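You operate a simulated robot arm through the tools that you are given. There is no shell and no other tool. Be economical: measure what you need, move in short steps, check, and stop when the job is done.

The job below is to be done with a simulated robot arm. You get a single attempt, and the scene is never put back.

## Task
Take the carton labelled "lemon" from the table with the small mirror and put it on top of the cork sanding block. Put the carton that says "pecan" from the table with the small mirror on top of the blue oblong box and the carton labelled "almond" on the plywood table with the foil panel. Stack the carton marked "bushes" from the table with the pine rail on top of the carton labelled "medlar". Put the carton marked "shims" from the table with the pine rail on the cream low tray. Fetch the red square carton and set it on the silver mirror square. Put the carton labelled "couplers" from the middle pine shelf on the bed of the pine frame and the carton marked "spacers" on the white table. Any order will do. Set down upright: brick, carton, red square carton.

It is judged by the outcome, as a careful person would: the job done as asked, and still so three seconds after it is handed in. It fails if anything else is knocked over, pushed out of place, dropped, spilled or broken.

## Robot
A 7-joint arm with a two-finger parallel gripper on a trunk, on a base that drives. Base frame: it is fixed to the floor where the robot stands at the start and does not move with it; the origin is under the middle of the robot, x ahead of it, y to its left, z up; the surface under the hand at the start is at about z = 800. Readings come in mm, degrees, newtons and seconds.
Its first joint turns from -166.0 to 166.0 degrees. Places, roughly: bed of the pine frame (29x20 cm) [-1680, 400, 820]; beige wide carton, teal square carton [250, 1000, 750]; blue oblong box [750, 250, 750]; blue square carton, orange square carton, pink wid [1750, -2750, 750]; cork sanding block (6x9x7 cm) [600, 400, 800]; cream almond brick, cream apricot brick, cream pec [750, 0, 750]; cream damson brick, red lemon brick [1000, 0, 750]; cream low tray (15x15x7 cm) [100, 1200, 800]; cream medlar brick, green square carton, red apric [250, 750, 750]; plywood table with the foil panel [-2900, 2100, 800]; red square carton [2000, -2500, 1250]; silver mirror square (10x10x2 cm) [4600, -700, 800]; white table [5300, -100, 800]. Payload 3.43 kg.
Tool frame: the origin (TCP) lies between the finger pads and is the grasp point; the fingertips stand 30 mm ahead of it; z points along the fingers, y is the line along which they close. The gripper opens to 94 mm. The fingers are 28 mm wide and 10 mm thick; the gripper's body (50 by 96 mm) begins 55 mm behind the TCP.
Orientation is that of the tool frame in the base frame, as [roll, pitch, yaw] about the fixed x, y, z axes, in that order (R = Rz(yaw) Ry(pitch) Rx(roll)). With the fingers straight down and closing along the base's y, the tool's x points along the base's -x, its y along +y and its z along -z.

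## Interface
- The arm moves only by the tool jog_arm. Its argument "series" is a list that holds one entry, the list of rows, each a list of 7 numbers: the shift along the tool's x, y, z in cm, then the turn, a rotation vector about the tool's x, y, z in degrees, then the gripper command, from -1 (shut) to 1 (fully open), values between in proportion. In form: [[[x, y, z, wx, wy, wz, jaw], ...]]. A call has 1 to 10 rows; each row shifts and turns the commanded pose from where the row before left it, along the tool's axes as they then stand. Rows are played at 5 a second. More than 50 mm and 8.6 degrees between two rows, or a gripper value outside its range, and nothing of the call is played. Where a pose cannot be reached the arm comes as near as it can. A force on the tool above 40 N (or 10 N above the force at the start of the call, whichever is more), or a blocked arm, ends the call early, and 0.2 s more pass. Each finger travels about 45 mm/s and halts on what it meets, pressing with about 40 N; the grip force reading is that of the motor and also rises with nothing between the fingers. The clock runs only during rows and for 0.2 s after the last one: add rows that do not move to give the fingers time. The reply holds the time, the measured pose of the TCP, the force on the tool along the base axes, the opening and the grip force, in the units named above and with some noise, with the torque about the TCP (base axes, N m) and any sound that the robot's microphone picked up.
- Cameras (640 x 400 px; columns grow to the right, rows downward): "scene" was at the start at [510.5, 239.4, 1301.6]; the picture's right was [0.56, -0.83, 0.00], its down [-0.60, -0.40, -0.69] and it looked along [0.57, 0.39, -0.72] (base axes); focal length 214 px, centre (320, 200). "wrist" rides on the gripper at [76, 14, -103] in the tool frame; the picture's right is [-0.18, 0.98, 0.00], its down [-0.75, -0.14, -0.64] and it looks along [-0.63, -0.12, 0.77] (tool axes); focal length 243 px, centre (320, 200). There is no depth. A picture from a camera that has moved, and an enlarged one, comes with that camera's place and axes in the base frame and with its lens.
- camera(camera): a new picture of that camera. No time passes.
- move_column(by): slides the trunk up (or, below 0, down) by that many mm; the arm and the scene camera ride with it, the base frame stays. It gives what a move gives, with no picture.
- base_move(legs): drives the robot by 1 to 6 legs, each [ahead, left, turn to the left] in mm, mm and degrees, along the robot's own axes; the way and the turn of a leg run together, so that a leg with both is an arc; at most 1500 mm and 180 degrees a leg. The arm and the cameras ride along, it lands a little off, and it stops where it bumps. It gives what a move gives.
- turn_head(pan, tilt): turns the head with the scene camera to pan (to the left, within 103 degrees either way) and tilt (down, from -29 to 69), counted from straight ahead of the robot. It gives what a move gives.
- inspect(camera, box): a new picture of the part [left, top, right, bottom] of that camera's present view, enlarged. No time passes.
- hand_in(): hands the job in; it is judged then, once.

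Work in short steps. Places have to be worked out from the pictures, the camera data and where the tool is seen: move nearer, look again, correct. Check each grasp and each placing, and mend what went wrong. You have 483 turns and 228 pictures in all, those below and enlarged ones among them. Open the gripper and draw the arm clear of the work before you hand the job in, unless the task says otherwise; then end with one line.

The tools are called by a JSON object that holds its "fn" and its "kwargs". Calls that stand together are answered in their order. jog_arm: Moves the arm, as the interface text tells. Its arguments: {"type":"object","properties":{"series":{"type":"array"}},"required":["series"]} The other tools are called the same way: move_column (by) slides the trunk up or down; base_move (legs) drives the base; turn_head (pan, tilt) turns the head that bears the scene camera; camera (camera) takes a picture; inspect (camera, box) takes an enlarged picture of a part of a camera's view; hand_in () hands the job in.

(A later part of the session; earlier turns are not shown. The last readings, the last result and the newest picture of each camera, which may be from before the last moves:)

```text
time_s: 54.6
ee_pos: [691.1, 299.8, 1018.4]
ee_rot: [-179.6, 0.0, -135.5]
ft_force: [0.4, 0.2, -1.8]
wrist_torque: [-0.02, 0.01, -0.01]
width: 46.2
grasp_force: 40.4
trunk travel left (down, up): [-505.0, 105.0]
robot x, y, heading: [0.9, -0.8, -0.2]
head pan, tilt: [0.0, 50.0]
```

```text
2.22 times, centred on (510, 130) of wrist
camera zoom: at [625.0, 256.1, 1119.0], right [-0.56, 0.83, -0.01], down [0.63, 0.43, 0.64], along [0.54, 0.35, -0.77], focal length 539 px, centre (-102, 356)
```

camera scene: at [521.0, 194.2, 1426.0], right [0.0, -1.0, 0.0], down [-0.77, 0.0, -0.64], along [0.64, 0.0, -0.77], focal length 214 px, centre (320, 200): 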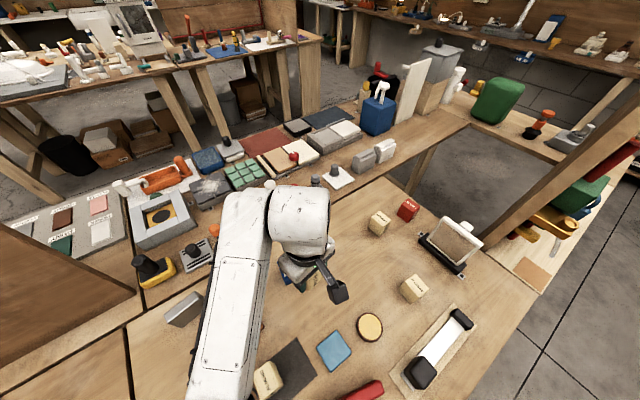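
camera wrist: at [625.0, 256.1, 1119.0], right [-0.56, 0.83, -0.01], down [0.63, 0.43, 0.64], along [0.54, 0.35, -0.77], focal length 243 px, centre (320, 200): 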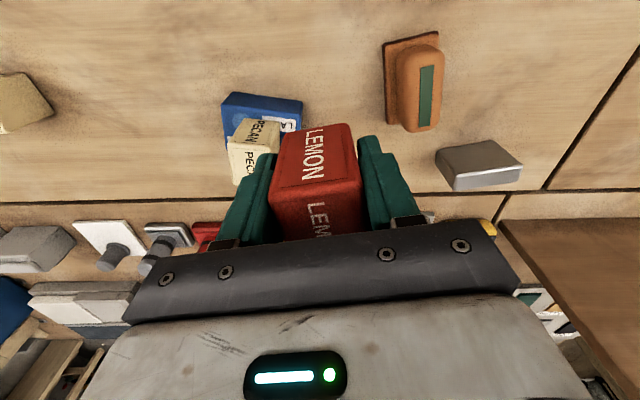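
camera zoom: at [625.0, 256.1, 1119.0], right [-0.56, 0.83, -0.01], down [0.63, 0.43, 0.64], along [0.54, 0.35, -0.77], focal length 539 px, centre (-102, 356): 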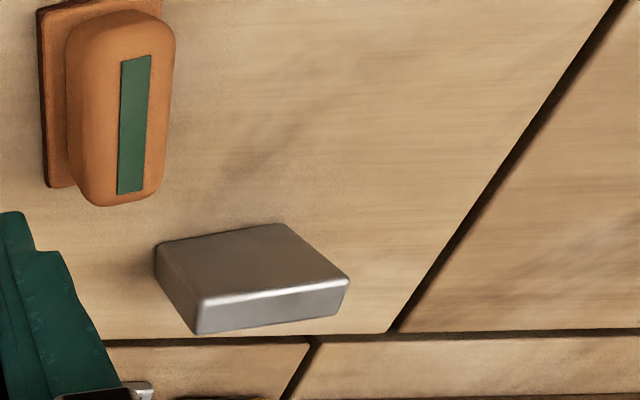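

Cork centre ≈(631,384), top ≈870, already aligned with the gripper. Move over and lower to z≈938 for a check.

{"fn": "jog_arm", "kwargs": {"series": [[[-0.53, 3.4, 0, 0, 0, 0, -1], [-0.53, 3.4, 0, 0, 0, 0, -1], [-0.53, 3.4, 0, 0, 0, 0, -1], [0, 0, 4, 0, 0, 0, -1], [0, 0, 4, 0, 0, 0, -1], [0, 0, 0, 0, 0, 0, -1]]]}}

{"fn": "camera", "kwargs": {"camera": "wrist"}}

{"fn": "inspect", "kwargs": {"camera": "scene", "box": [180, 240, 340, 360]}}

```text
time_s: 56.0
ee_pos: [630.8, 383.8, 937.1]
ee_rot: [-179.5, -0.1, -135.4]
ft_force: [-0.5, 0.2, -2.7]
wrist_torque: [0.03, 0.02, 0.01]
width: 46.0
grasp_force: 40.3
trunk travel left (down, up): [-505.0, 105.0]
robot x, y, heading: [-0.5, 2.5, 0.0]
head pan, tilt: [0.0, 50.0]
```

```text
193 pictures are left
camera wrist: at [566.1, 340.2, 1038.4], right [-0.56, 0.83, -0.01], down [0.63, 0.43, 0.64], along [0.53, 0.35, -0.77], focal length 243 px, centre (320, 200)
```

wrist: 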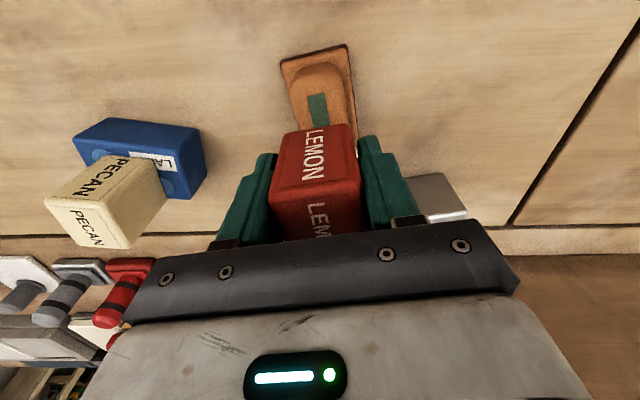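

```text
3.33 times, centred on (260, 300) of scene
camera zoom: at [520.8, 194.6, 1426.1], right [0.0, -1.0, 0.0], down [-0.77, 0.0, -0.64], along [0.64, 0.0, -0.77], focal length 715 px, centre (520, -133)
```

zoom: 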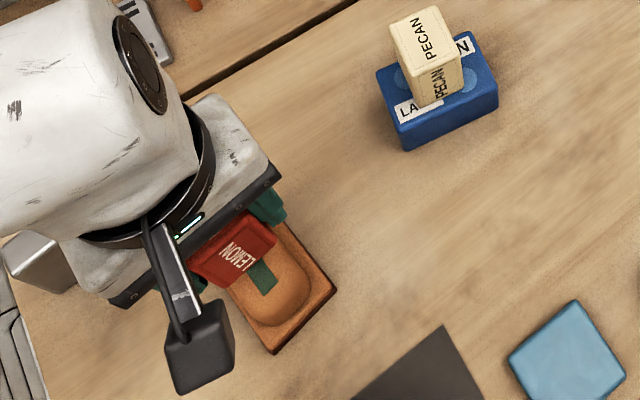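

Alignment good (3 mm correction). Lower gently to contact.

{"fn": "jog_arm", "kwargs": {"series": [[[0, 0.2, 1.2, 0, 0, 0, -1], [0, 0, 0.8, 0, 0, 0, -1], [0, 0, 0.4, 0, 0, 0, -1], [0, 0, 0.2, 0, 0, 0, -1], [0, 0, 0.2, 0, 0, 0, -1], [0, 0, 0, 0, 0, 0, -1]]]}}

```text
time_s: 57.4
ee_pos: [629.3, 384.6, 909.3]
ee_rot: [-179.6, -0.1, -135.4]
ft_force: [0.4, 0.3, -2.1]
wrist_torque: [-0.06, 0.02, -0.03]
width: 46.3
grasp_force: 40.5
trunk travel left (down, up): [-505.0, 105.0]
robot x, y, heading: [-2.7, 3.5, 0.1]
head pan, tilt: [0.0, 50.0]
```

No contact yet at 909; continue in small steps.

{"fn": "jog_arm", "kwargs": {"series": [[[0, 0, 0.2, 0, 0, 0, -1], [0, 0, 0.2, 0, 0, 0, -1], [0, 0, 0, 0, 0, 0, -1]]]}}

{"fn": "jog_arm", "kwargs": {"series": [[[0, 0, 0.2, 0, 0, 0, -1], [0, 0, 0, 0, 0, 0, -1]]]}}

```text
time_s: 58.2
ee_pos: [630.5, 384.1, 906.8]
ee_rot: [-179.5, -0.1, -135.5]
ft_force: [1.6, -3.1, 20.5]
wrist_torque: [-0.07, 0.36, 0.02]
width: 46.2
grasp_force: 40.4
trunk travel left (down, up): [-505.0, 105.0]
robot x, y, heading: [-3.1, -4.1, -0.3]
head pan, tilt: [0.0, 50.0]
```

```text
time_s: 58.8
ee_pos: [629.6, 383.9, 904.7]
ee_rot: [-179.6, 0.1, -135.5]
ft_force: [4.3, -2.1, 27.7]
wrist_torque: [0.16, 0.09, -0.03]
width: 46.1
grasp_force: 40.0
trunk travel left (down, up): [-505.0, 105.0]
robot x, y, heading: [-1.3, 3.1, -0.1]
head pan, tilt: [0.0, 50.0]
```

Contact. Release and lift straight up.

{"fn": "jog_arm", "kwargs": {"series": [[[0, 0, -0.2, 0, 0, 0, -1], [0, 0, 0, 0, 0, 0, 0], [0, 0, 0, 0, 0, 0, 0.4], [0, 0, 0, 0, 0, 0, 1], [0, 0, 0, 0, 0, 0, 1], [0, 0, -3, 0, 0, 0, 1], [0, 0, -4, 0, 0, 0, 1], [0, 0, -4, 0, 0, 0, 1], [0, -4, -1, 0, 0, 0, 1], [0, -4, 0, 0, 0, 0, 1]]]}}

{"fn": "camera", "kwargs": {"camera": "wrist"}}

{"fn": "camera", "kwargs": {"camera": "scene"}}

```text
time_s: 61.0
ee_pos: [686.2, 329.3, 1026.8]
ee_rot: [-179.6, -0.1, -135.4]
ft_force: [0.1, 0.6, -0.4]
wrist_torque: [0.01, -0.01, -0.01]
width: 93.8
grasp_force: 0.1
trunk travel left (down, up): [-505.0, 105.0]
robot x, y, heading: [-0.8, 2.1, 0.4]
head pan, tilt: [0.0, 50.0]
```

```text
191 pictures are left
camera wrist: at [620.6, 285.2, 1127.2], right [-0.56, 0.83, -0.01], down [0.63, 0.43, 0.64], along [0.53, 0.35, -0.77], focal length 243 px, centre (320, 200)
```

wrist: 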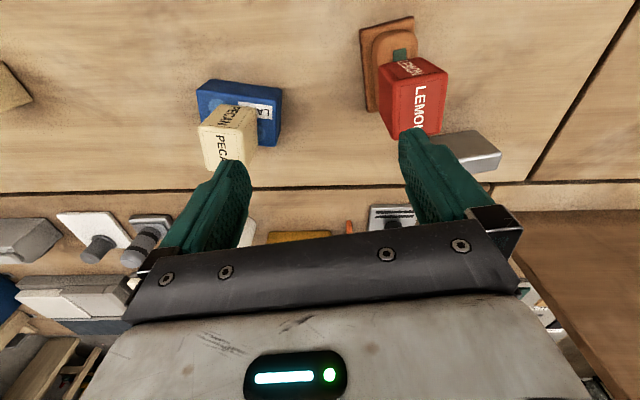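

```text
190 pictures are left
camera scene: at [520.6, 194.8, 1426.1], right [0.0, -1.0, 0.0], down [-0.77, 0.0, -0.64], along [0.64, 0.0, -0.77], focal length 214 px, centre (320, 200)
```

scene: 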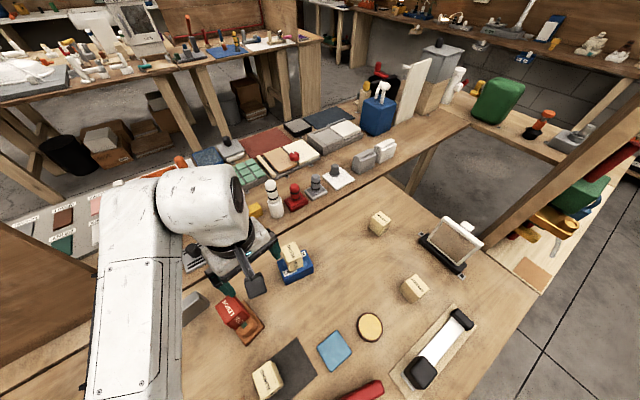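

Check the lemon on cork closely.

{"fn": "inspect", "kwargs": {"camera": "wrist", "box": [340, 0, 520, 150]}}

{"fn": "inspect", "kwargs": {"camera": "scene", "box": [200, 230, 330, 360]}}

```text
2.67 times, centred on (430, 75) of wrist
camera zoom: at [620.6, 285.2, 1127.2], right [-0.56, 0.83, -0.01], down [0.63, 0.43, 0.64], along [0.53, 0.35, -0.77], focal length 647 px, centre (27, 533)
```

zoom: 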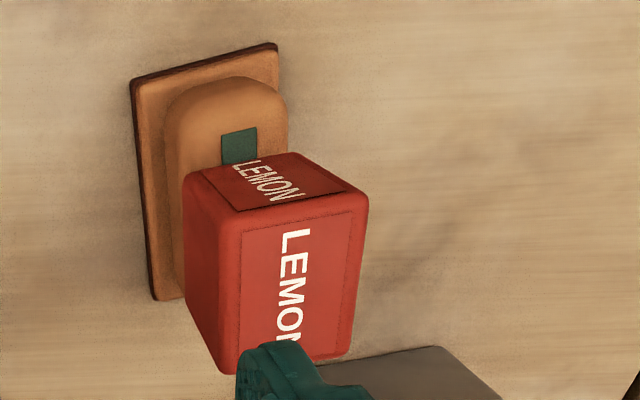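

```text
3.08 times, centred on (265, 295) of scene
camera zoom: at [520.6, 194.8, 1426.1], right [0.0, -1.0, 0.0], down [-0.77, 0.0, -0.64], along [0.64, 0.0, -0.77], focal length 660 px, centre (489, -92)
```

zoom: 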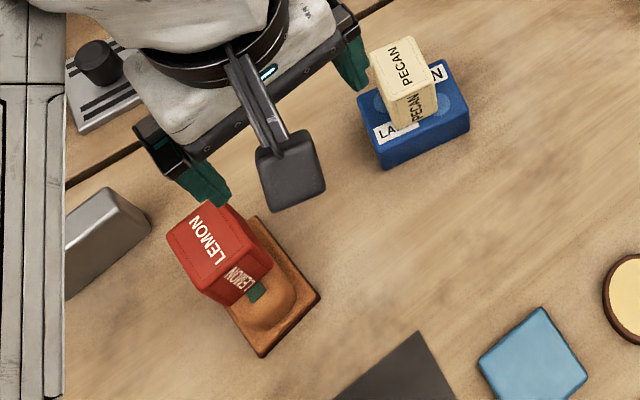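

Lemon sits centred on the cork. Next the pine-rail table on the left: look there.

{"fn": "turn_head", "kwargs": {"pan": 80, "tilt": 40}}

{"fn": "camera", "kwargs": {"camera": "scene"}}

{"fn": "turn_head", "kwargs": {"pan": 103, "tilt": 55}}

{"fn": "camera", "kwargs": {"camera": "scene"}}

```text
time_s: 62.5
ee_pos: [685.9, 329.2, 1026.7]
ee_rot: [-179.6, -0.1, -135.4]
ft_force: [0.1, 0.1, 1.0]
wrist_torque: [-0.04, -0.03, 0.03]
width: 94.0
grasp_force: 0.1
trunk travel left (down, up): [-505.0, 105.0]
robot x, y, heading: [0.7, 0.5, 0.1]
head pan, tilt: [80.0, 40.0]
```

```text
187 pictures are left
camera scene: at [458.5, 278.2, 1440.3], right [0.98, -0.17, 0.0], down [-0.11, -0.63, -0.77], along [0.13, 0.75, -0.64], focal length 214 px, centre (320, 200)
```

scene: 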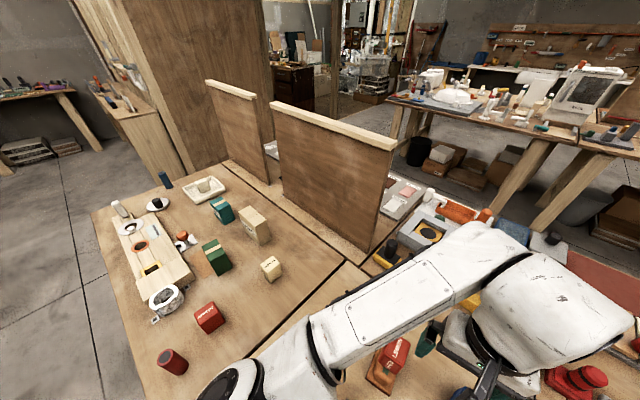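

```text
time_s: 63.4
ee_pos: [686.1, 328.1, 1025.7]
ee_rot: [-179.7, -0.2, -135.3]
ft_force: [0.4, 0.2, -0.5]
wrist_torque: [-0.01, 0.03, 0.0]
width: 93.8
grasp_force: 0.1
trunk travel left (down, up): [-505.0, 105.0]
robot x, y, heading: [-3.8, -0.2, -0.2]
head pan, tilt: [103.0, 55.0]
```

```text
186 pictures are left
camera scene: at [427.5, 264.8, 1419.6], right [0.97, 0.22, 0.0], down [0.18, -0.8, -0.57], along [-0.13, 0.56, -0.82], focal length 214 px, centre (320, 200)
```

scene: 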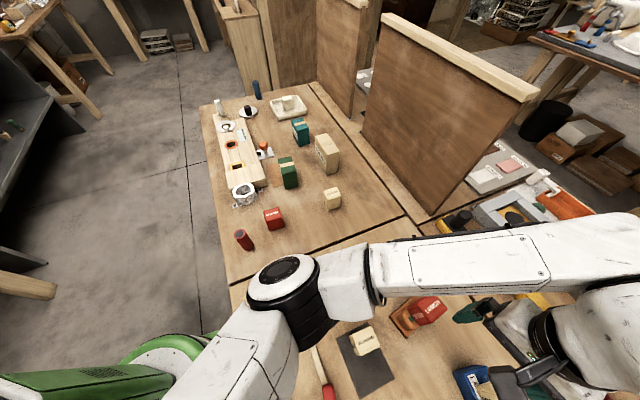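

{"fn": "inspect", "kwargs": {"camera": "scene", "box": [210, 80, 370, 260]}}

```text
2.22 times, centred on (290, 170) of scene
camera zoom: at [427.5, 264.8, 1419.6], right [0.97, 0.22, 0.0], down [0.18, -0.8, -0.57], along [-0.13, 0.56, -0.82], focal length 477 px, centre (387, 267)
```

zoom: 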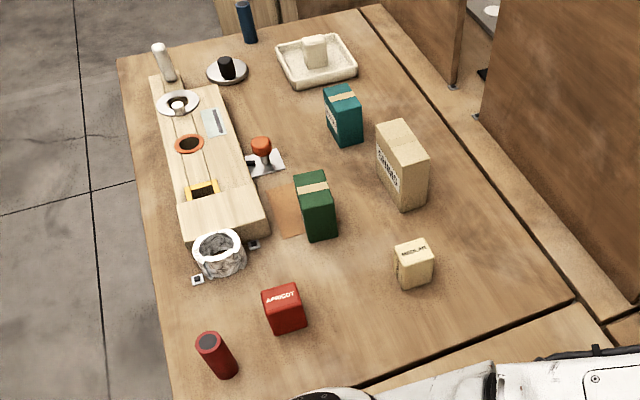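

Targets mapped: medlar≈(372,671), tray≈(64,1164). I'll drive along the table edge to about (-320,385) and turn left 35° to face the table.

{"fn": "base_move", "kwargs": {"legs": [[-33, -23, 0], [-290, 407, 0], [0, 0, 35.4]]}}

{"fn": "turn_head", "kwargs": {"pan": 20, "tilt": 50}}

{"fn": "camera", "kwargs": {"camera": "scene"}}

{"fn": "camera", "kwargs": {"camera": "wrist"}}

```text
time_s: 68.5
ee_pos: [45.1, 1050.0, 1025.6]
ee_rot: [-179.6, -0.1, -99.8]
ft_force: [-0.4, 0.0, -0.9]
wrist_torque: [0.04, -0.02, -0.03]
width: 94.2
grasp_force: 0.0
trunk travel left (down, up): [-505.0, 105.0]
robot x, y, heading: [-319.8, 379.4, 35.5]
head pan, tilt: [103.0, 55.0]
```

```text
time_s: 70.1
ee_pos: [44.9, 1048.4, 1025.9]
ee_rot: [-179.6, -0.1, -99.8]
ft_force: [-0.5, -0.9, -0.2]
wrist_torque: [-0.01, 0.05, -0.03]
width: 94.1
grasp_force: 0.1
trunk travel left (down, up): [-505.0, 105.0]
robot x, y, heading: [-323.4, 382.6, 35.5]
head pan, tilt: [20.0, 50.0]
```

```text
184 pictures are left
camera scene: at [-31.5, 861.2, 1426.1], right [0.83, -0.56, 0.0], down [-0.43, -0.63, -0.64], along [0.36, 0.53, -0.77], focal length 214 px, centre (320, 200)
```

scene: 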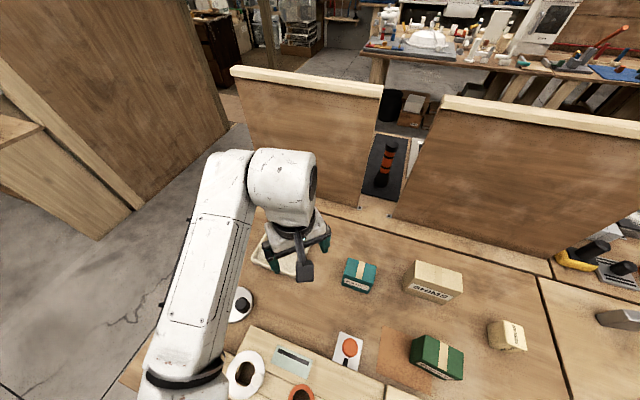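

```text
183 pictures are left
camera wrist: at [15.9, 975.9, 1127.0], right [-0.94, 0.35, -0.01], down [0.26, 0.72, 0.64], along [0.23, 0.6, -0.77], focal length 243 px, centre (320, 200)
```

wrist: 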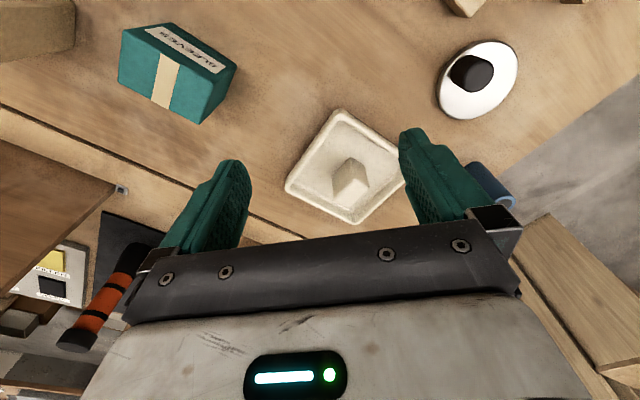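

The tray has a block in its middle. I zoom in on the cartons and the tray.

{"fn": "inspect", "kwargs": {"camera": "wrist", "box": [260, 90, 460, 240]}}

{"fn": "inspect", "kwargs": {"camera": "scene", "box": [330, 240, 540, 400]}}

```text
2.67 times, centred on (360, 165) of wrist
camera zoom: at [15.9, 975.9, 1127.0], right [-0.94, 0.35, -0.01], down [0.26, 0.72, 0.64], along [0.23, 0.6, -0.77], focal length 647 px, centre (213, 293)
```

zoom: 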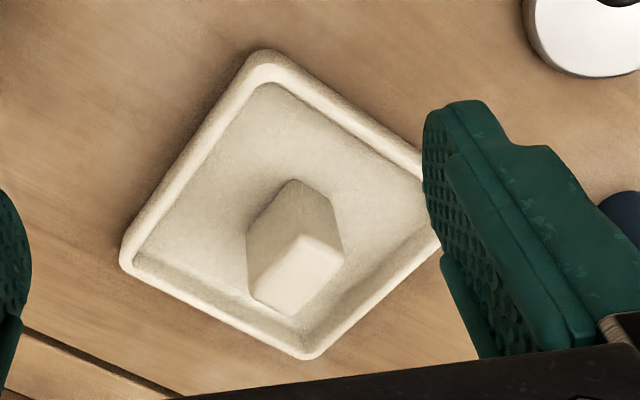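

```text
2.50 times, centred on (435, 320) of scene
camera zoom: at [-31.5, 861.2, 1426.1], right [0.83, -0.56, 0.0], down [-0.43, -0.63, -0.64], along [0.36, 0.53, -0.77], focal length 536 px, centre (32, -100)
```

zoom: 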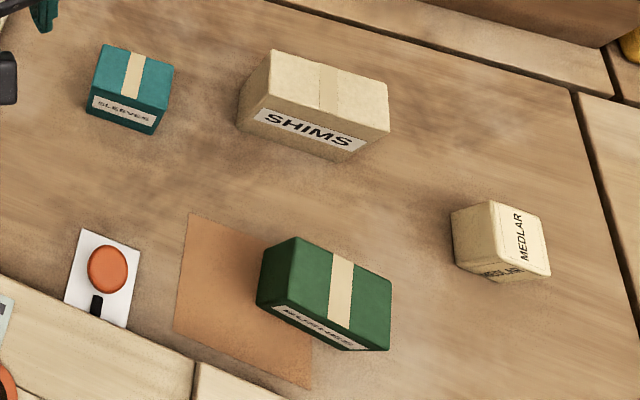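

Tray: centre ≈(51,1187) with a ~60 mm tall central post. Now look at the SHIMS and BUSHES cartons from above.

{"fn": "jog_arm", "kwargs": {"series": [[[2, -3.8, 0, 0, 0, 0, 1], [2, -3.8, 0, 0, 0, 0, 1], [2, -3.8, 0, 0, 0, 0, 1], [2, -3.8, 0, 0, 0, 0, 1], [2, -3.8, 0, 0, 0, 0, 1], [2, -3.8, 0, 0, 0, 0, 1], [2, -3.8, 0, 0, 0, 0, 1], [0, 0, 0, 0, 0, 8.5, 1], [0, 0, 0, 0, 0, 8.5, 1], [0, 0, 0, 0, 0, 8.5, 1]]]}}

{"fn": "jog_arm", "kwargs": {"series": [[[0, 0, 0, 0, 0, 8.5, 1], [0, 0, 0, 0, 0, 8.5, 1], [0, 0, 0, 0, 0, 2, 1], [0, 0, 0, 0, 0, 0, 1]]]}}

{"fn": "camera", "kwargs": {"camera": "wrist"}}

```text
time_s: 72.3
ee_pos: [282.6, 864.9, 1027.3]
ee_rot: [-179.5, 0.1, -125.4]
ft_force: [-0.5, 0.0, -1.8]
wrist_torque: [0.01, 0.02, 0.01]
width: 93.8
grasp_force: 0.1
trunk travel left (down, up): [-505.0, 105.0]
robot x, y, heading: [-326.2, 385.6, 35.7]
head pan, tilt: [20.0, 50.0]
```

```text
time_s: 73.3
ee_pos: [282.2, 865.9, 1027.8]
ee_rot: [-179.6, 0.2, -144.5]
ft_force: [-0.2, 0.8, 0.4]
wrist_torque: [-0.01, 0.02, 0.02]
width: 93.8
grasp_force: 0.1
trunk travel left (down, up): [-505.0, 105.0]
robot x, y, heading: [-321.2, 379.5, 35.6]
head pan, tilt: [20.0, 50.0]
```

```text
180 pictures are left
camera wrist: at [211.0, 832.1, 1128.8], right [-0.42, 0.91, -0.01], down [0.69, 0.33, 0.65], along [0.59, 0.27, -0.76], focal length 243 px, centre (320, 200)
```

wrist: 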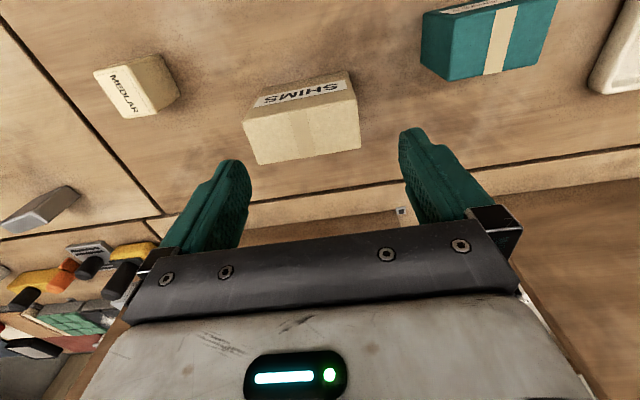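

{"fn": "inspect", "kwargs": {"camera": "wrist", "box": [80, 40, 400, 200]}}

```text
2.00 times, centred on (240, 120) of wrist
camera zoom: at [211.0, 832.1, 1128.8], right [-0.42, 0.91, -0.01], down [0.69, 0.33, 0.65], along [0.59, 0.27, -0.76], focal length 485 px, centre (480, 360)
```

zoom: 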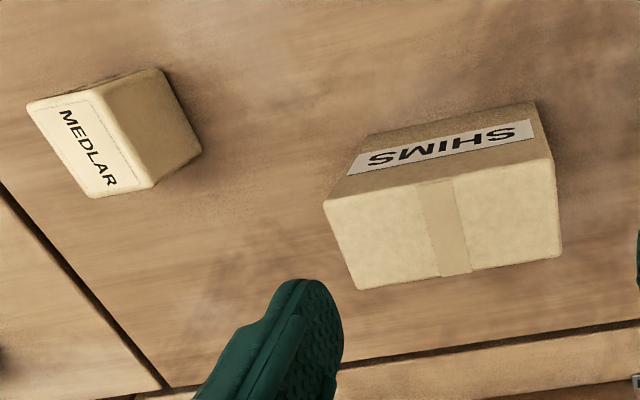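

SHIMS is about 106×50×107 mm centred (315,860). The tray post matters for placing it, so I look at the tray from more directly above.

{"fn": "jog_arm", "kwargs": {"series": [[[-0.8, 4.8, 0, 0, 0, 0, 1], [-0.8, 4.8, 0, 0, 0, 0, 1], [-0.8, 4.8, 0, 0, 0, 0, 1], [-0.8, 4.8, 0, 0, 0, 0, 1], [-0.8, 4.8, 0, 0, 0, 0, 1], [-0.8, 4.8, 0, 0, 0, 0, 1], [-0.8, 4.8, 0, 0, 0, 0, 1], [-0.8, 4.8, 0, 0, 0, 0, 1], [0, 0, 0, 0, 0, 0, 1]]]}}

{"fn": "camera", "kwargs": {"camera": "wrist"}}

```text
time_s: 75.3
ee_pos: [111.5, 1215.0, 1025.8]
ee_rot: [-179.7, 0.3, -144.4]
ft_force: [-0.3, -0.1, 0.0]
wrist_torque: [0.0, -0.01, 0.0]
width: 94.0
grasp_force: 0.0
trunk travel left (down, up): [-505.0, 105.0]
robot x, y, heading: [-323.5, 380.4, 35.6]
head pan, tilt: [20.0, 50.0]
```

```text
178 pictures are left
camera wrist: at [39.9, 1182.6, 1127.4], right [-0.42, 0.91, -0.01], down [0.69, 0.33, 0.65], along [0.59, 0.27, -0.76], focal length 243 px, centre (320, 200)
```

wrist: 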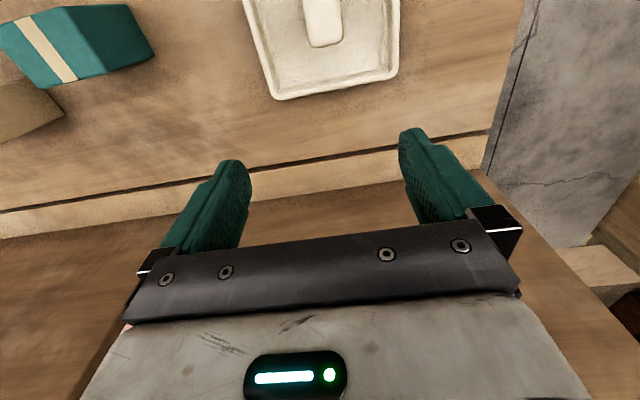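

Slightly too far; back off 10 cm and zoom.

{"fn": "jog_arm", "kwargs": {"series": [[[4, 0, 0, 0, 0, 0, 1], [4, 0, 0, 0, 0, 0, 1], [1, 0, 0, 0, 0, 0, 1]]]}}

{"fn": "inspect", "kwargs": {"camera": "wrist", "box": [220, 0, 430, 160]}}

```text
time_s: 76.1
ee_pos: [38.8, 1161.2, 1026.5]
ee_rot: [-179.6, 0.2, -144.4]
ft_force: [-0.2, -0.4, -0.1]
wrist_torque: [-0.01, 0.01, -0.01]
width: 93.9
grasp_force: 0.1
trunk travel left (down, up): [-505.0, 105.0]
robot x, y, heading: [-325.2, 380.6, 35.4]
head pan, tilt: [20.0, 50.0]
```

```text
2.50 times, centred on (325, 80) of wrist
camera zoom: at [-33.2, 1128.5, 1126.4], right [-0.42, 0.91, -0.01], down [0.69, 0.33, 0.65], along [0.59, 0.27, -0.76], focal length 606 px, centre (308, 500)
```

zoom: 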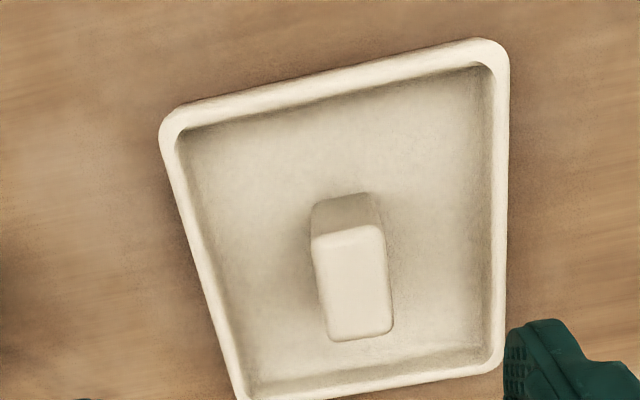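

Gap either side of the post is ~56 mm, so the 50 mm-deep SHIMS fits beside it with the long axis along ~36°. First do BUSHES: move over the green carton.

{"fn": "jog_arm", "kwargs": {"series": [[[0.92, -4.6, 0, 0, 0, 0, 1], [0.92, -4.6, 0, 0, 0, 0, 1], [0.92, -4.6, 0, 0, 0, 0, 1], [0.92, -4.6, 0, 0, 0, 0, 1], [0.92, -4.6, 0, 0, 0, 0, 1], [0.92, -4.6, 0, 0, 0, 0, 1], [0.92, -4.6, 0, 0, 0, 0, 1], [0.92, -4.6, 0, 0, 0, 0, 1], [0.92, -4.6, 0, 0, 0, 0, 1], [0.92, -4.6, 0, 0, 0, 0, 1]]]}}

{"fn": "camera", "kwargs": {"camera": "wrist"}}

```text
time_s: 78.3
ee_pos: [230.1, 733.0, 1027.3]
ee_rot: [-179.6, 0.1, -144.2]
ft_force: [0.2, 0.3, 0.0]
wrist_torque: [-0.01, 0.02, -0.03]
width: 93.9
grasp_force: 0.0
trunk travel left (down, up): [-505.0, 105.0]
robot x, y, heading: [-320.2, 381.5, 35.7]
head pan, tilt: [20.0, 50.0]
```

```text
176 pictures are left
camera wrist: at [159.2, 700.1, 1129.0], right [-0.42, 0.91, -0.01], down [0.69, 0.33, 0.65], along [0.59, 0.27, -0.76], focal length 243 px, centre (320, 200)
```

wrist: 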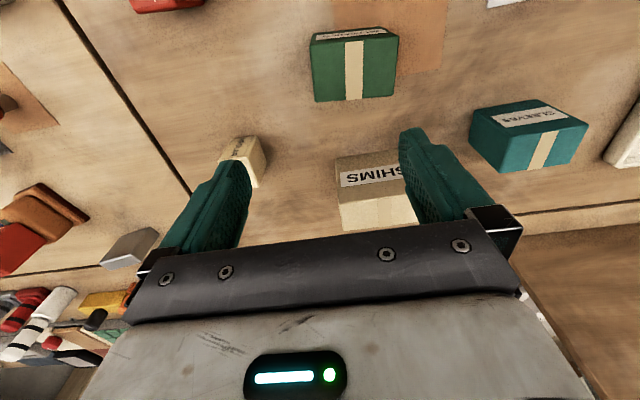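

{"fn": "inspect", "kwargs": {"camera": "wrist", "box": [290, 10, 430, 115]}}

{"fn": "inspect", "kwargs": {"camera": "wrist", "box": [200, 120, 280, 200]}}

```text
3.81 times, centred on (360, 62) of wrist
camera zoom: at [159.2, 700.1, 1129.0], right [-0.42, 0.91, -0.01], down [0.69, 0.33, 0.65], along [0.59, 0.27, -0.76], focal length 924 px, centre (168, 724)
```

zoom: 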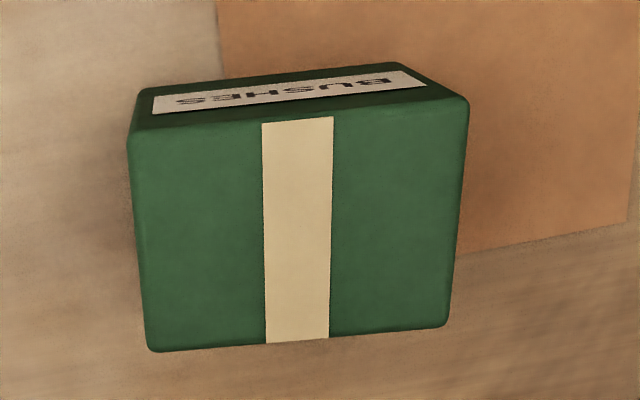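

```text
5.00 times, centred on (240, 160) of wrist
camera zoom: at [159.2, 700.1, 1129.0], right [-0.42, 0.91, -0.01], down [0.69, 0.33, 0.65], along [0.59, 0.27, -0.76], focal length 1213 px, centre (720, 400)
```

zoom: 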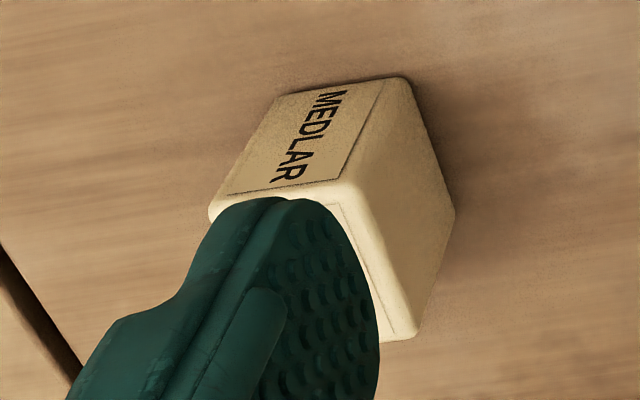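

BUSHES ≈77×50×80 mm centred (197,750); MEDLAR top centre ≈(371,678). Move over BUSHES with a 6° turn, stopping at z≈930 to check.

{"fn": "jog_arm", "kwargs": {"series": [[[1.72, 3.34, 0, 0, 0, 0, 1], [0, 0, 0, 0, 0, 6.2, 1], [0, 0, 4.8, 0, 0, 0, 1], [0, 0, 4.8, 0, 0, 0, 1], [0, 0, 0, 0, 0, 0, 1]]]}}

{"fn": "camera", "kwargs": {"camera": "wrist"}}

```text
time_s: 79.5
ee_pos: [198.5, 750.1, 930.2]
ee_rot: [-179.7, 0.2, -150.6]
ft_force: [-1.0, 0.8, 0.0]
wrist_torque: [-0.02, 0.01, 0.02]
width: 93.9
grasp_force: 0.1
trunk travel left (down, up): [-505.0, 105.0]
robot x, y, heading: [-320.6, 381.8, 35.8]
head pan, tilt: [20.0, 50.0]
```

```text
173 pictures are left
camera wrist: at [123.7, 725.2, 1030.8], right [-0.32, 0.95, -0.01], down [0.72, 0.25, 0.65], along [0.61, 0.2, -0.76], focal length 243 px, centre (320, 200)
```

wrist: 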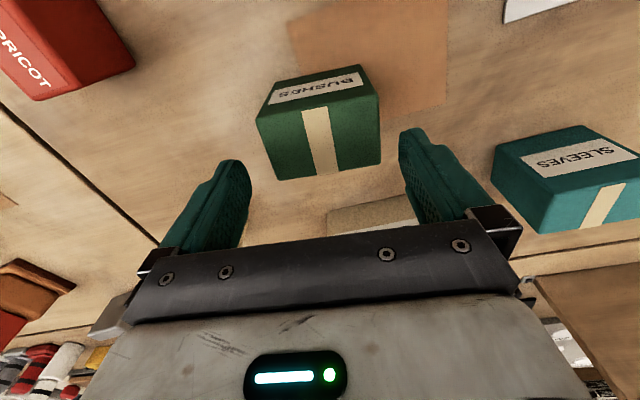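

Well aligned. Descend to 850 and grip.

{"fn": "jog_arm", "kwargs": {"series": [[[0.3, 0.13, 2, 0, 0, -1, 1], [0, 0, 3, 0, 0, 0, 1], [0, 0, 3, 0, 0, 0, 1], [0, 0, 0, 0, 0, 0, 1], [0, 0, 0, 0, 0, 0, 0.3], [0, 0, 0, 0, 0, 0, -0.5], [0, 0, 0, 0, 0, 0, -1], [0, 0, 0, 0, 0, 0, -1]]]}}

```text
time_s: 81.3
ee_pos: [194.6, 749.7, 851.4]
ee_rot: [-179.7, 0.2, -149.5]
ft_force: [0.6, -0.5, 0.5]
wrist_torque: [-0.02, 0.02, -0.04]
width: 81.6
grasp_force: 40.0
trunk travel left (down, up): [-505.0, 105.0]
robot x, y, heading: [-325.4, 382.0, 35.6]
head pan, tilt: [20.0, 50.0]
```

Gripped (82 mm). Lift and move above MEDLAR.

{"fn": "jog_arm", "kwargs": {"series": [[[0, 0, -4, 0, 0, 0, -1], [0, 0, -4, 0, 0, 0, -1], [0, 0, -4, 0, 0, 0, -1], [0, 0, -4, 0, 0, 0, -1], [-2.89, -3.79, 0, 0, 0, 0, -1], [-2.89, -3.79, 0, 0, 0, 0, -1], [-2.89, -3.79, 0, 0, 0, 0, -1], [-2.89, -3.79, 0, 0, 0, 0, -1], [0, 0, 4, 0, 0, 0, -1], [0, 0, 2.5, 0, 0, 0, -1]]]}}

{"fn": "camera", "kwargs": {"camera": "wrist"}}

{"fn": "inspect", "kwargs": {"camera": "scene", "box": [400, 260, 560, 380]}}

```text
time_s: 83.5
ee_pos: [371.8, 678.1, 948.7]
ee_rot: [-179.6, 0.2, -149.5]
ft_force: [-0.2, 0.4, -1.8]
wrist_torque: [0.04, 0.01, -0.03]
width: 81.9
grasp_force: 40.3
trunk travel left (down, up): [-505.0, 105.0]
robot x, y, heading: [-325.2, 382.2, 35.4]
head pan, tilt: [20.0, 50.0]
```

```text
172 pictures are left
camera wrist: at [297.3, 651.9, 1048.7], right [-0.34, 0.94, -0.01], down [0.72, 0.26, 0.65], along [0.61, 0.22, -0.76], focal length 243 px, centre (320, 200)
```

wrist: 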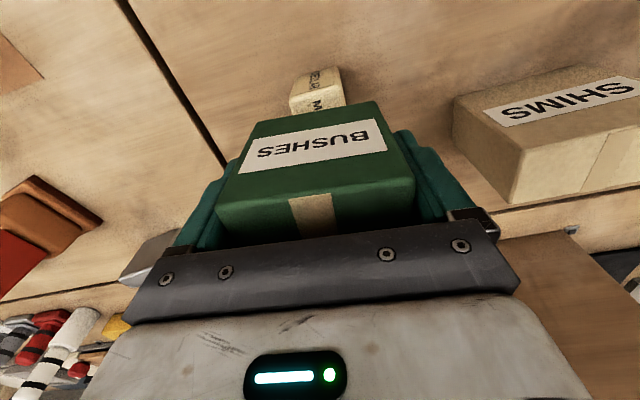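

```text
3.33 times, centred on (480, 320) of scene
camera zoom: at [-31.2, 861.0, 1426.2], right [0.83, -0.56, 0.0], down [-0.43, -0.63, -0.64], along [0.36, 0.53, -0.77], focal length 715 px, centre (-213, -200)
```

zoom: 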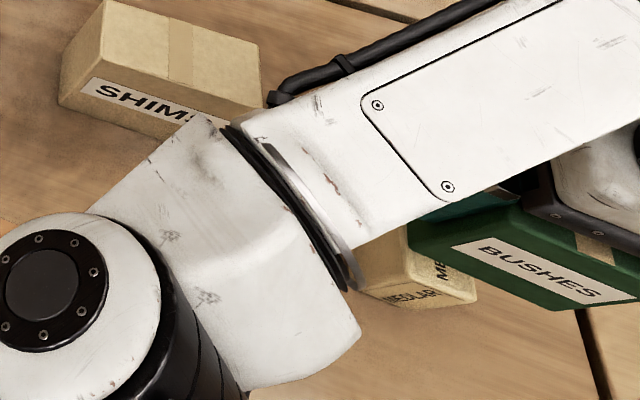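

Position agrees with the Medlar edge seen. Lower gently.

{"fn": "jog_arm", "kwargs": {"series": [[[0, 0, 1.5, 0, 0, 0, -1], [0, 0, 1, 0, 0, 0, -1], [0, 0, 0.5, 0, 0, 0, -1], [0, 0, 0.2, 0, 0, 0, -1], [0, 0, 0.2, 0, 0, 0, -1], [0, 0, 0, 0, 0, 0, -1]]]}}

```text
time_s: 84.9
ee_pos: [372.3, 677.9, 916.5]
ee_rot: [-179.5, 0.5, -149.6]
ft_force: [0.7, -1.7, 32.5]
wrist_torque: [0.21, 0.18, -0.1]
width: 82.2
grasp_force: 39.5
trunk travel left (down, up): [-505.0, 105.0]
robot x, y, heading: [-321.9, 384.8, 35.4]
head pan, tilt: [20.0, 50.0]
```

Contact at expected height. Release and rise.

{"fn": "jog_arm", "kwargs": {"series": [[[0, 0, -0.2, 0, 0, 0, -1], [0, 0, 0, 0, 0, 0, 0.85], [0, 0, 0, 0, 0, 0, 1], [0, 0, 0, 0, 0, 0, 1], [0, 0, -3, 0, 0, 0, 1], [0, 0, -4, 0, 0, 0, 1], [0, 0, -4, 0, 0, 0, 1], [2, 4, 0, 0, 0, 0, 1], [2, 4, 0, 0, 0, 0, 1], [0, 0, 0, 0, 0, 0, 1]]]}}

{"fn": "camera", "kwargs": {"camera": "wrist"}}

```text
time_s: 87.1
ee_pos: [296.7, 727.7, 1024.4]
ee_rot: [-179.7, 0.2, -149.5]
ft_force: [0.0, 0.2, 0.3]
wrist_torque: [-0.01, -0.01, 0.0]
width: 94.0
grasp_force: 0.0
trunk travel left (down, up): [-505.0, 105.0]
robot x, y, heading: [-321.7, 383.3, 35.7]
head pan, tilt: [20.0, 50.0]
```

```text
170 pictures are left
camera wrist: at [222.3, 701.4, 1125.9], right [-0.34, 0.94, -0.01], down [0.72, 0.26, 0.65], along [0.61, 0.22, -0.76], focal length 243 px, centre (320, 200)
```

wrist: 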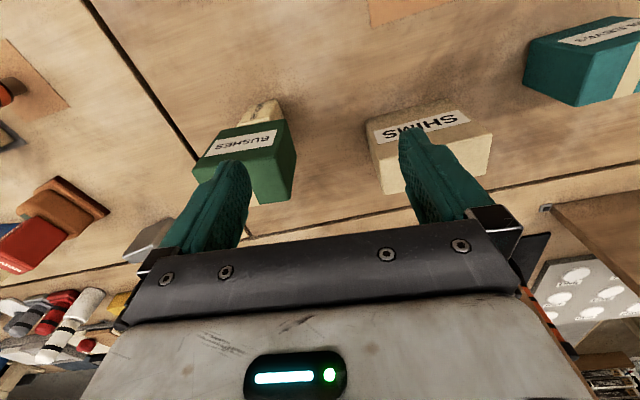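

BUSHES is stacked on MEDLAR. Now go over SHIMS and turn the gripper ~84°.

{"fn": "jog_arm", "kwargs": {"series": [[[-2.75, 3.49, 0, 0, 0, 0, 1], [-2.75, 3.49, 0, 0, 0, 0, 1], [-2.75, 3.49, 0, 0, 0, 0, 1], [0, 0, 0, 0, 0, 8.4, 1], [0, 0, 0, 0, 0, 8.4, 1], [0, 0, 0, 0, 0, 8.4, 1], [0, 0, 0, 0, 0, 8.4, 1], [0, 0, 0, 0, 0, 8.4, 1], [0, 0, 0, 0, 0, 8.4, 1], [0, 0, 0, 0, 0, 8.4, 1]]]}}

{"fn": "jog_arm", "kwargs": {"series": [[[0, 0, 0, 0, 0, 8.4, 1], [0, 0, 0, 0, 0, 8.4, 1], [0, 0, 0, 0, 0, 8.4, 1], [0, 0, 0, 0, 0, 0, 1]]]}}

{"fn": "camera", "kwargs": {"camera": "wrist"}}

```text
time_s: 89.3
ee_pos: [314.7, 859.2, 1025.0]
ee_rot: [-180.0, 0.3, 151.5]
ft_force: [-0.2, 1.3, 0.0]
wrist_torque: [-0.02, -0.01, -0.04]
width: 94.0
grasp_force: 0.1
trunk travel left (down, up): [-505.0, 105.0]
robot x, y, heading: [-322.2, 385.1, 35.4]
head pan, tilt: [20.0, 50.0]
```

```text
time_s: 90.3
ee_pos: [314.0, 860.1, 1025.5]
ee_rot: [179.8, 0.4, 126.4]
ft_force: [-1.0, 0.7, -0.6]
wrist_torque: [0.0, 0.02, 0.02]
width: 94.2
grasp_force: 0.0
trunk travel left (down, up): [-505.0, 105.0]
robot x, y, heading: [-325.5, 380.2, 35.3]
head pan, tilt: [20.0, 50.0]
```

```text
169 pictures are left
camera wrist: at [279.1, 929.9, 1125.7], right [0.9, 0.43, 0.0], down [0.33, -0.69, 0.65], along [0.28, -0.58, -0.76], focal length 243 px, centre (320, 200)
```

wrist: 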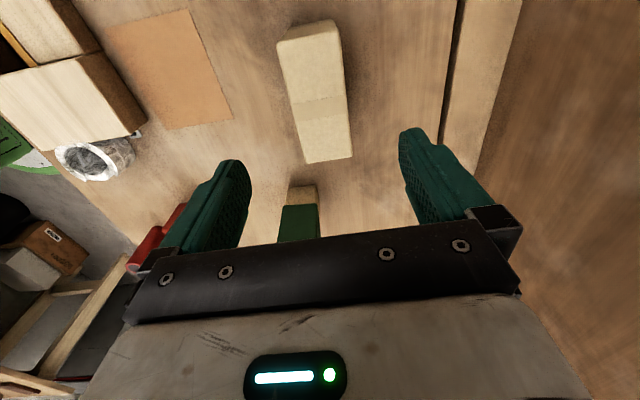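

Aligned over SHIMS. Descend to 892 (high grip so the fingertips clear the tray post) and close.

{"fn": "jog_arm", "kwargs": {"series": [[[0, 0, 4.5, 0, 0, 0, 1], [0, 0, 4.5, 0, 0, 0, 1], [0, 0, 4.3, 0, 0, 0, 1], [0, 0, 0, 0, 0, 0, 1], [0, 0, 0, 0, 0, 0, 0.2], [0, 0, 0, 0, 0, 0, -0.5], [0, 0, 0, 0, 0, 0, -1], [0, 0, 0, 0, 0, 0, -1], [0, 0, 0, 0, 0, 0, -1]]]}}

{"fn": "camera", "kwargs": {"camera": "wrist"}}

```text
time_s: 92.3
ee_pos: [314.4, 857.9, 893.2]
ee_rot: [179.7, 0.4, 126.5]
ft_force: [1.0, 1.7, -0.7]
wrist_torque: [0.01, -0.05, 0.04]
width: 54.1
grasp_force: 39.8
trunk travel left (down, up): [-505.0, 105.0]
robot x, y, heading: [-325.1, 382.7, 35.6]
head pan, tilt: [20.0, 50.0]
```

```text
168 pictures are left
camera wrist: at [279.2, 928.8, 994.2], right [0.9, 0.44, 0.0], down [0.33, -0.69, 0.65], along [0.28, -0.58, -0.76], focal length 243 px, centre (320, 200)
```

wrist: 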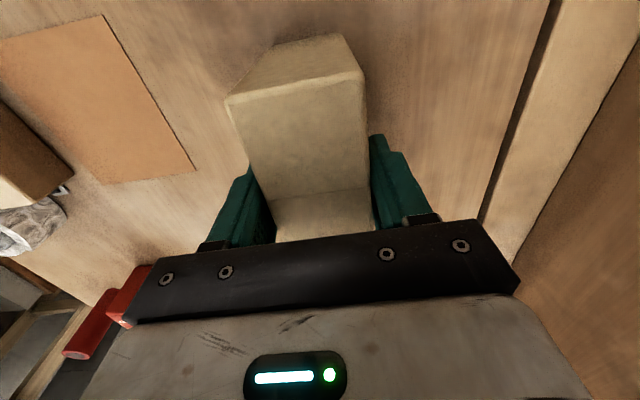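

SHIMS is 54 mm deep – tight versus the ~56 mm gap. Lift, move near the tray and turn to −144° while I re-measure the tray.

{"fn": "jog_arm", "kwargs": {"series": [[[0, 0, -5, 0, 0, 0, -1], [0, 0, -5, 0, 0, 0, -1], [0, 0, -5, 0, 0, 0, -1], [4.3, -0.7, 0, 0, 0, 0, -1], [4.3, -0.7, 0, 0, 0, 0, -1], [4.3, -0.7, 0, 0, 0, 0, -1], [4.3, -0.7, 0, 0, 0, 0, -1], [4.3, -0.7, 0, 0, 0, 0, -1], [4.3, -0.7, 0, 0, 0, 0, -1], [0, 0, 0, 0, 0, -8.13, -1]]]}}

{"fn": "jog_arm", "kwargs": {"series": [[[0, 0, 0, 0, 0, -8.13, -1], [0, 0, 0, 0, 0, -8.13, -1], [0, 0, 0, 0, 0, -8.13, -1], [0, 0, 0, 0, 0, -8.13, -1], [0, 0, 0, 0, 0, -8.13, -1], [0, 0, 0, 0, 0, -8.13, -1], [0, 0, 0, 0, 0, -8.13, -1], [0, 0, 0, 0, 0, -8.13, -1], [0, 0, 0, 0, 0, -8.13, -1], [0, 0, 0, 0, 0, -8.13, -1]]]}}

{"fn": "camera", "kwargs": {"camera": "wrist"}}

{"fn": "camera", "kwargs": {"camera": "scene"}}

```text
time_s: 94.5
ee_pos: [125.7, 1043.5, 1039.5]
ee_rot: [180.0, 0.4, 134.6]
ft_force: [0.0, 1.1, -2.0]
wrist_torque: [0.0, -0.01, -0.01]
width: 54.0
grasp_force: 39.5
trunk travel left (down, up): [-505.0, 105.0]
robot x, y, heading: [-319.4, 380.8, 35.9]
head pan, tilt: [20.0, 50.0]
```

```text
time_s: 96.7
ee_pos: [126.8, 1042.3, 1040.7]
ee_rot: [-179.6, 0.1, -144.0]
ft_force: [-0.1, -0.8, -2.1]
wrist_torque: [0.02, -0.03, -0.01]
width: 54.0
grasp_force: 39.8
trunk travel left (down, up): [-505.0, 105.0]
robot x, y, heading: [-324.8, 384.1, 35.6]
head pan, tilt: [20.0, 50.0]
```

```text
167 pictures are left
camera wrist: at [55.2, 1009.3, 1141.2], right [-0.43, 0.9, -0.01], down [0.69, 0.33, 0.65], along [0.58, 0.27, -0.76], focal length 243 px, centre (320, 200)
```

wrist: 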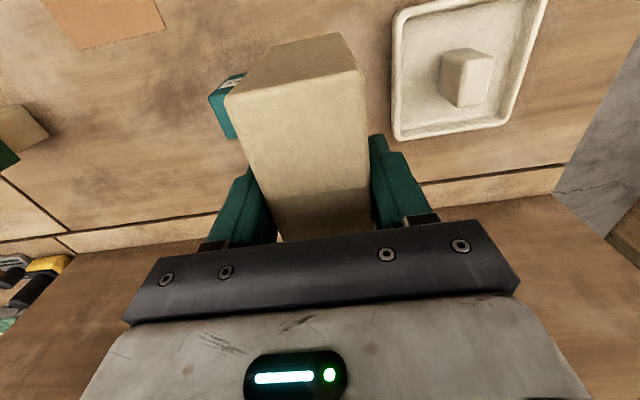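

```text
166 pictures are left
camera scene: at [-31.4, 861.2, 1426.1], right [0.83, -0.56, 0.0], down [-0.43, -0.63, -0.64], along [0.36, 0.53, -0.77], focal length 214 px, centre (320, 200)
```

scene: 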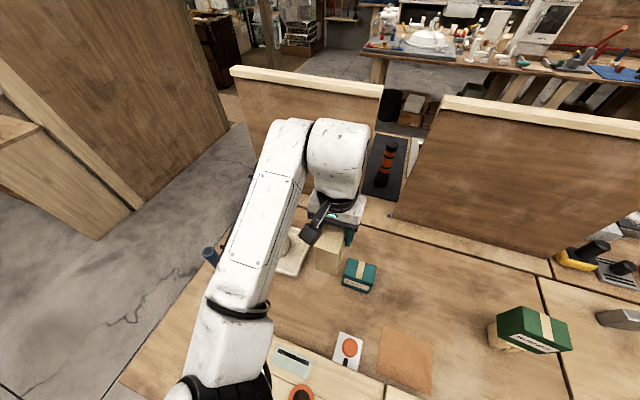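

{"fn": "inspect", "kwargs": {"camera": "wrist", "box": [370, 0, 570, 150]}}

```text
2.67 times, centred on (470, 75) of wrist
camera zoom: at [55.2, 1009.3, 1141.2], right [-0.43, 0.9, -0.01], down [0.69, 0.33, 0.65], along [0.58, 0.27, -0.76], focal length 647 px, centre (-80, 533)
```

zoom: 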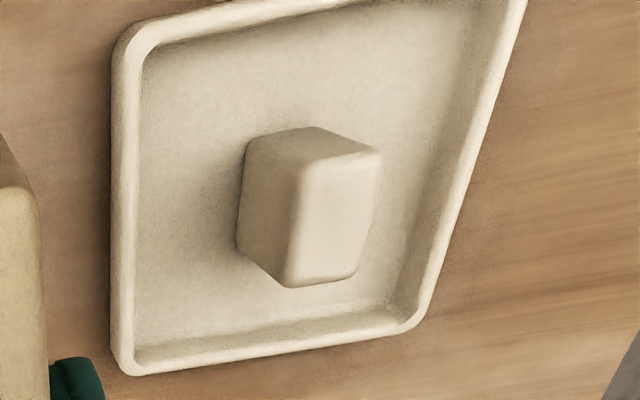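

Re-measured: rim opening ≈134 mm, so gaps beside the post are only ~50 mm, narrower than the 54 mm carton. It must rest flat on the tray's central post top (≈44×28 mm at (50,1187), z≈862). I move precisely over it.

{"fn": "jog_arm", "kwargs": {"series": [[[-0.575, 4.055, 0, 0, 0, 0, -1], [-0.575, 4.055, 0, 0, 0, 0, -1], [-0.575, 4.055, 0, 0, 0, 0, -1], [-0.575, 4.055, 0, 0, 0, 0, -1], [0, 0, 3, 0, 0, 0, -1], [0, 0, 3, 0, 0, 0, -1], [0, 0, 0, 0, 0, 0, -1]]]}}

{"fn": "camera", "kwargs": {"camera": "wrist"}}

{"fn": "camera", "kwargs": {"camera": "scene"}}

```text
time_s: 98.3
ee_pos: [51.0, 1187.5, 979.0]
ee_rot: [-179.6, 0.2, -144.0]
ft_force: [-0.5, -0.3, -2.8]
wrist_torque: [0.01, 0.0, 0.0]
width: 53.8
grasp_force: 40.2
trunk travel left (down, up): [-505.0, 105.0]
robot x, y, heading: [-324.1, 381.8, 35.8]
head pan, tilt: [20.0, 50.0]
```

```text
164 pictures are left
camera wrist: at [-20.8, 1154.6, 1079.7], right [-0.43, 0.9, -0.01], down [0.69, 0.33, 0.65], along [0.59, 0.27, -0.76], focal length 243 px, centre (320, 200)
```

wrist: 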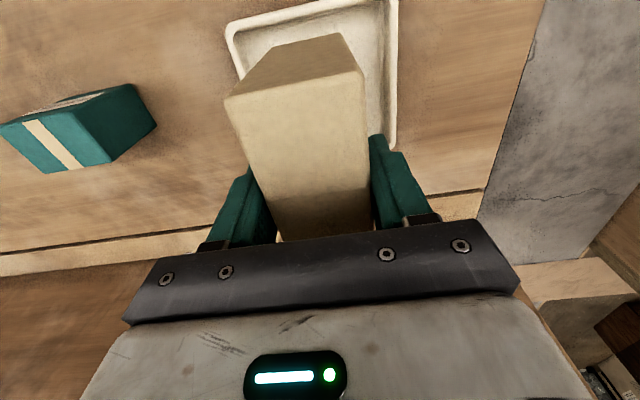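

```text
163 pictures are left
camera scene: at [-31.4, 861.3, 1426.0], right [0.83, -0.56, 0.0], down [-0.43, -0.63, -0.64], along [0.36, 0.53, -0.77], focal length 214 px, centre (320, 200)
```

scene: 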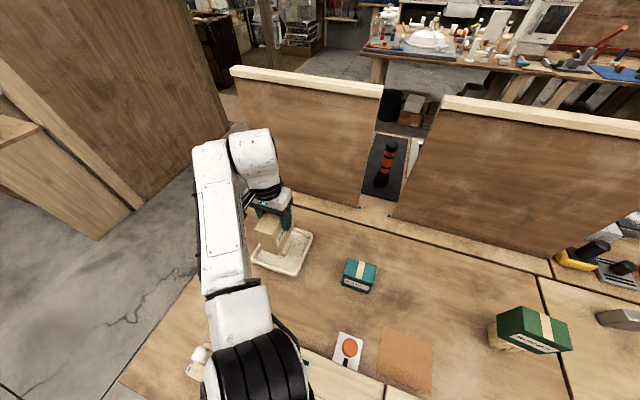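

Positioned centrally over the tray. Lower slowly to contact.

{"fn": "jog_arm", "kwargs": {"series": [[[0, 0, 1, 0, 0, 0, -1], [0, 0, 0.5, 0, 0, 0, -1], [0, 0, 0.3, 0, 0, 0, -1], [0, 0, 0.2, 0, 0, 0, -1], [0, 0, 0, 0, 0, 0, -1]]]}}

{"fn": "jog_arm", "kwargs": {"series": [[[0, 0, 0.2, 0, 0, 0, -1], [0, 0, 0.2, 0, 0, 0, -1], [0, 0, 0, 0, 0, 0, -1]]]}}

```text
time_s: 99.5
ee_pos: [52.3, 1186.9, 958.3]
ee_rot: [-179.7, 0.2, -144.1]
ft_force: [-0.5, 0.0, 0.2]
wrist_torque: [0.06, 0.04, 0.03]
width: 54.3
grasp_force: 39.9
trunk travel left (down, up): [-505.0, 105.0]
robot x, y, heading: [-322.6, 381.2, 35.6]
head pan, tilt: [20.0, 50.0]
```

```text
time_s: 100.3
ee_pos: [50.8, 1188.2, 959.2]
ee_rot: [-179.9, 0.3, -144.1]
ft_force: [-2.8, -5.0, 30.0]
wrist_torque: [-0.34, 0.47, -0.01]
width: 54.0
grasp_force: 39.8
trunk travel left (down, up): [-505.0, 105.0]
robot x, y, heading: [-322.9, 384.2, 35.6]
head pan, tilt: [20.0, 50.0]
```

Contact at z≈958. Relieve pressure and open only slightly to see whether the carton stays level.

{"fn": "jog_arm", "kwargs": {"series": [[[0, 0, -0.3, 0, 0, 0, -1], [0, 0, 0, 0, 0, 0, 0.3], [0, 0, 0, 0, 0, 0, 0.3], [0, 0, 0, 0, 0, 0, 0.3], [0, 0, 0, 0, 0, 0, 0.3], [0, 0, 0, 0, 0, 0, 0.3]]]}}

{"fn": "camera", "kwargs": {"camera": "wrist"}}

{"fn": "inspect", "kwargs": {"camera": "scene", "box": [200, 180, 340, 290]}}

```text
time_s: 101.7
ee_pos: [50.5, 1188.1, 957.8]
ee_rot: [-179.7, 0.2, -144.1]
ft_force: [-0.2, 0.4, 0.0]
wrist_torque: [0.01, -0.01, 0.0]
width: 61.3
grasp_force: 0.1
trunk travel left (down, up): [-505.0, 105.0]
robot x, y, heading: [-323.3, 381.9, 35.9]
head pan, tilt: [20.0, 50.0]
```

```text
162 pictures are left
camera wrist: at [-20.6, 1154.0, 1059.3], right [-0.43, 0.9, -0.01], down [0.69, 0.33, 0.65], along [0.59, 0.27, -0.76], focal length 243 px, centre (320, 200)
```

wrist: 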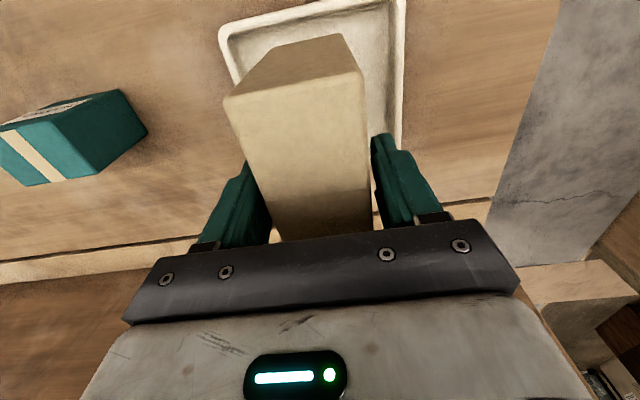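

```text
3.64 times, centred on (270, 235) of scene
camera zoom: at [-31.5, 861.2, 1426.1], right [0.83, -0.56, 0.0], down [-0.43, -0.63, -0.64], along [0.36, 0.53, -0.77], focal length 780 px, centre (502, 73)
```

zoom: 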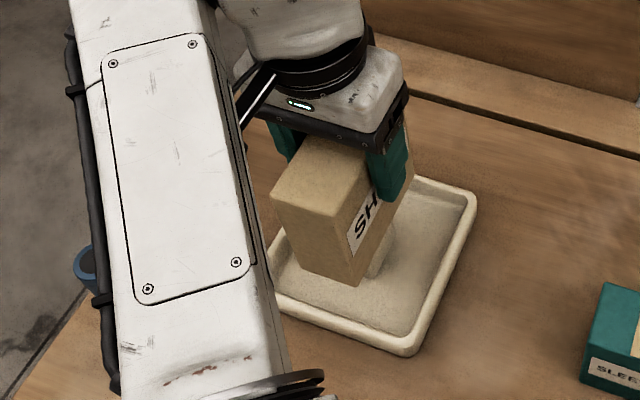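

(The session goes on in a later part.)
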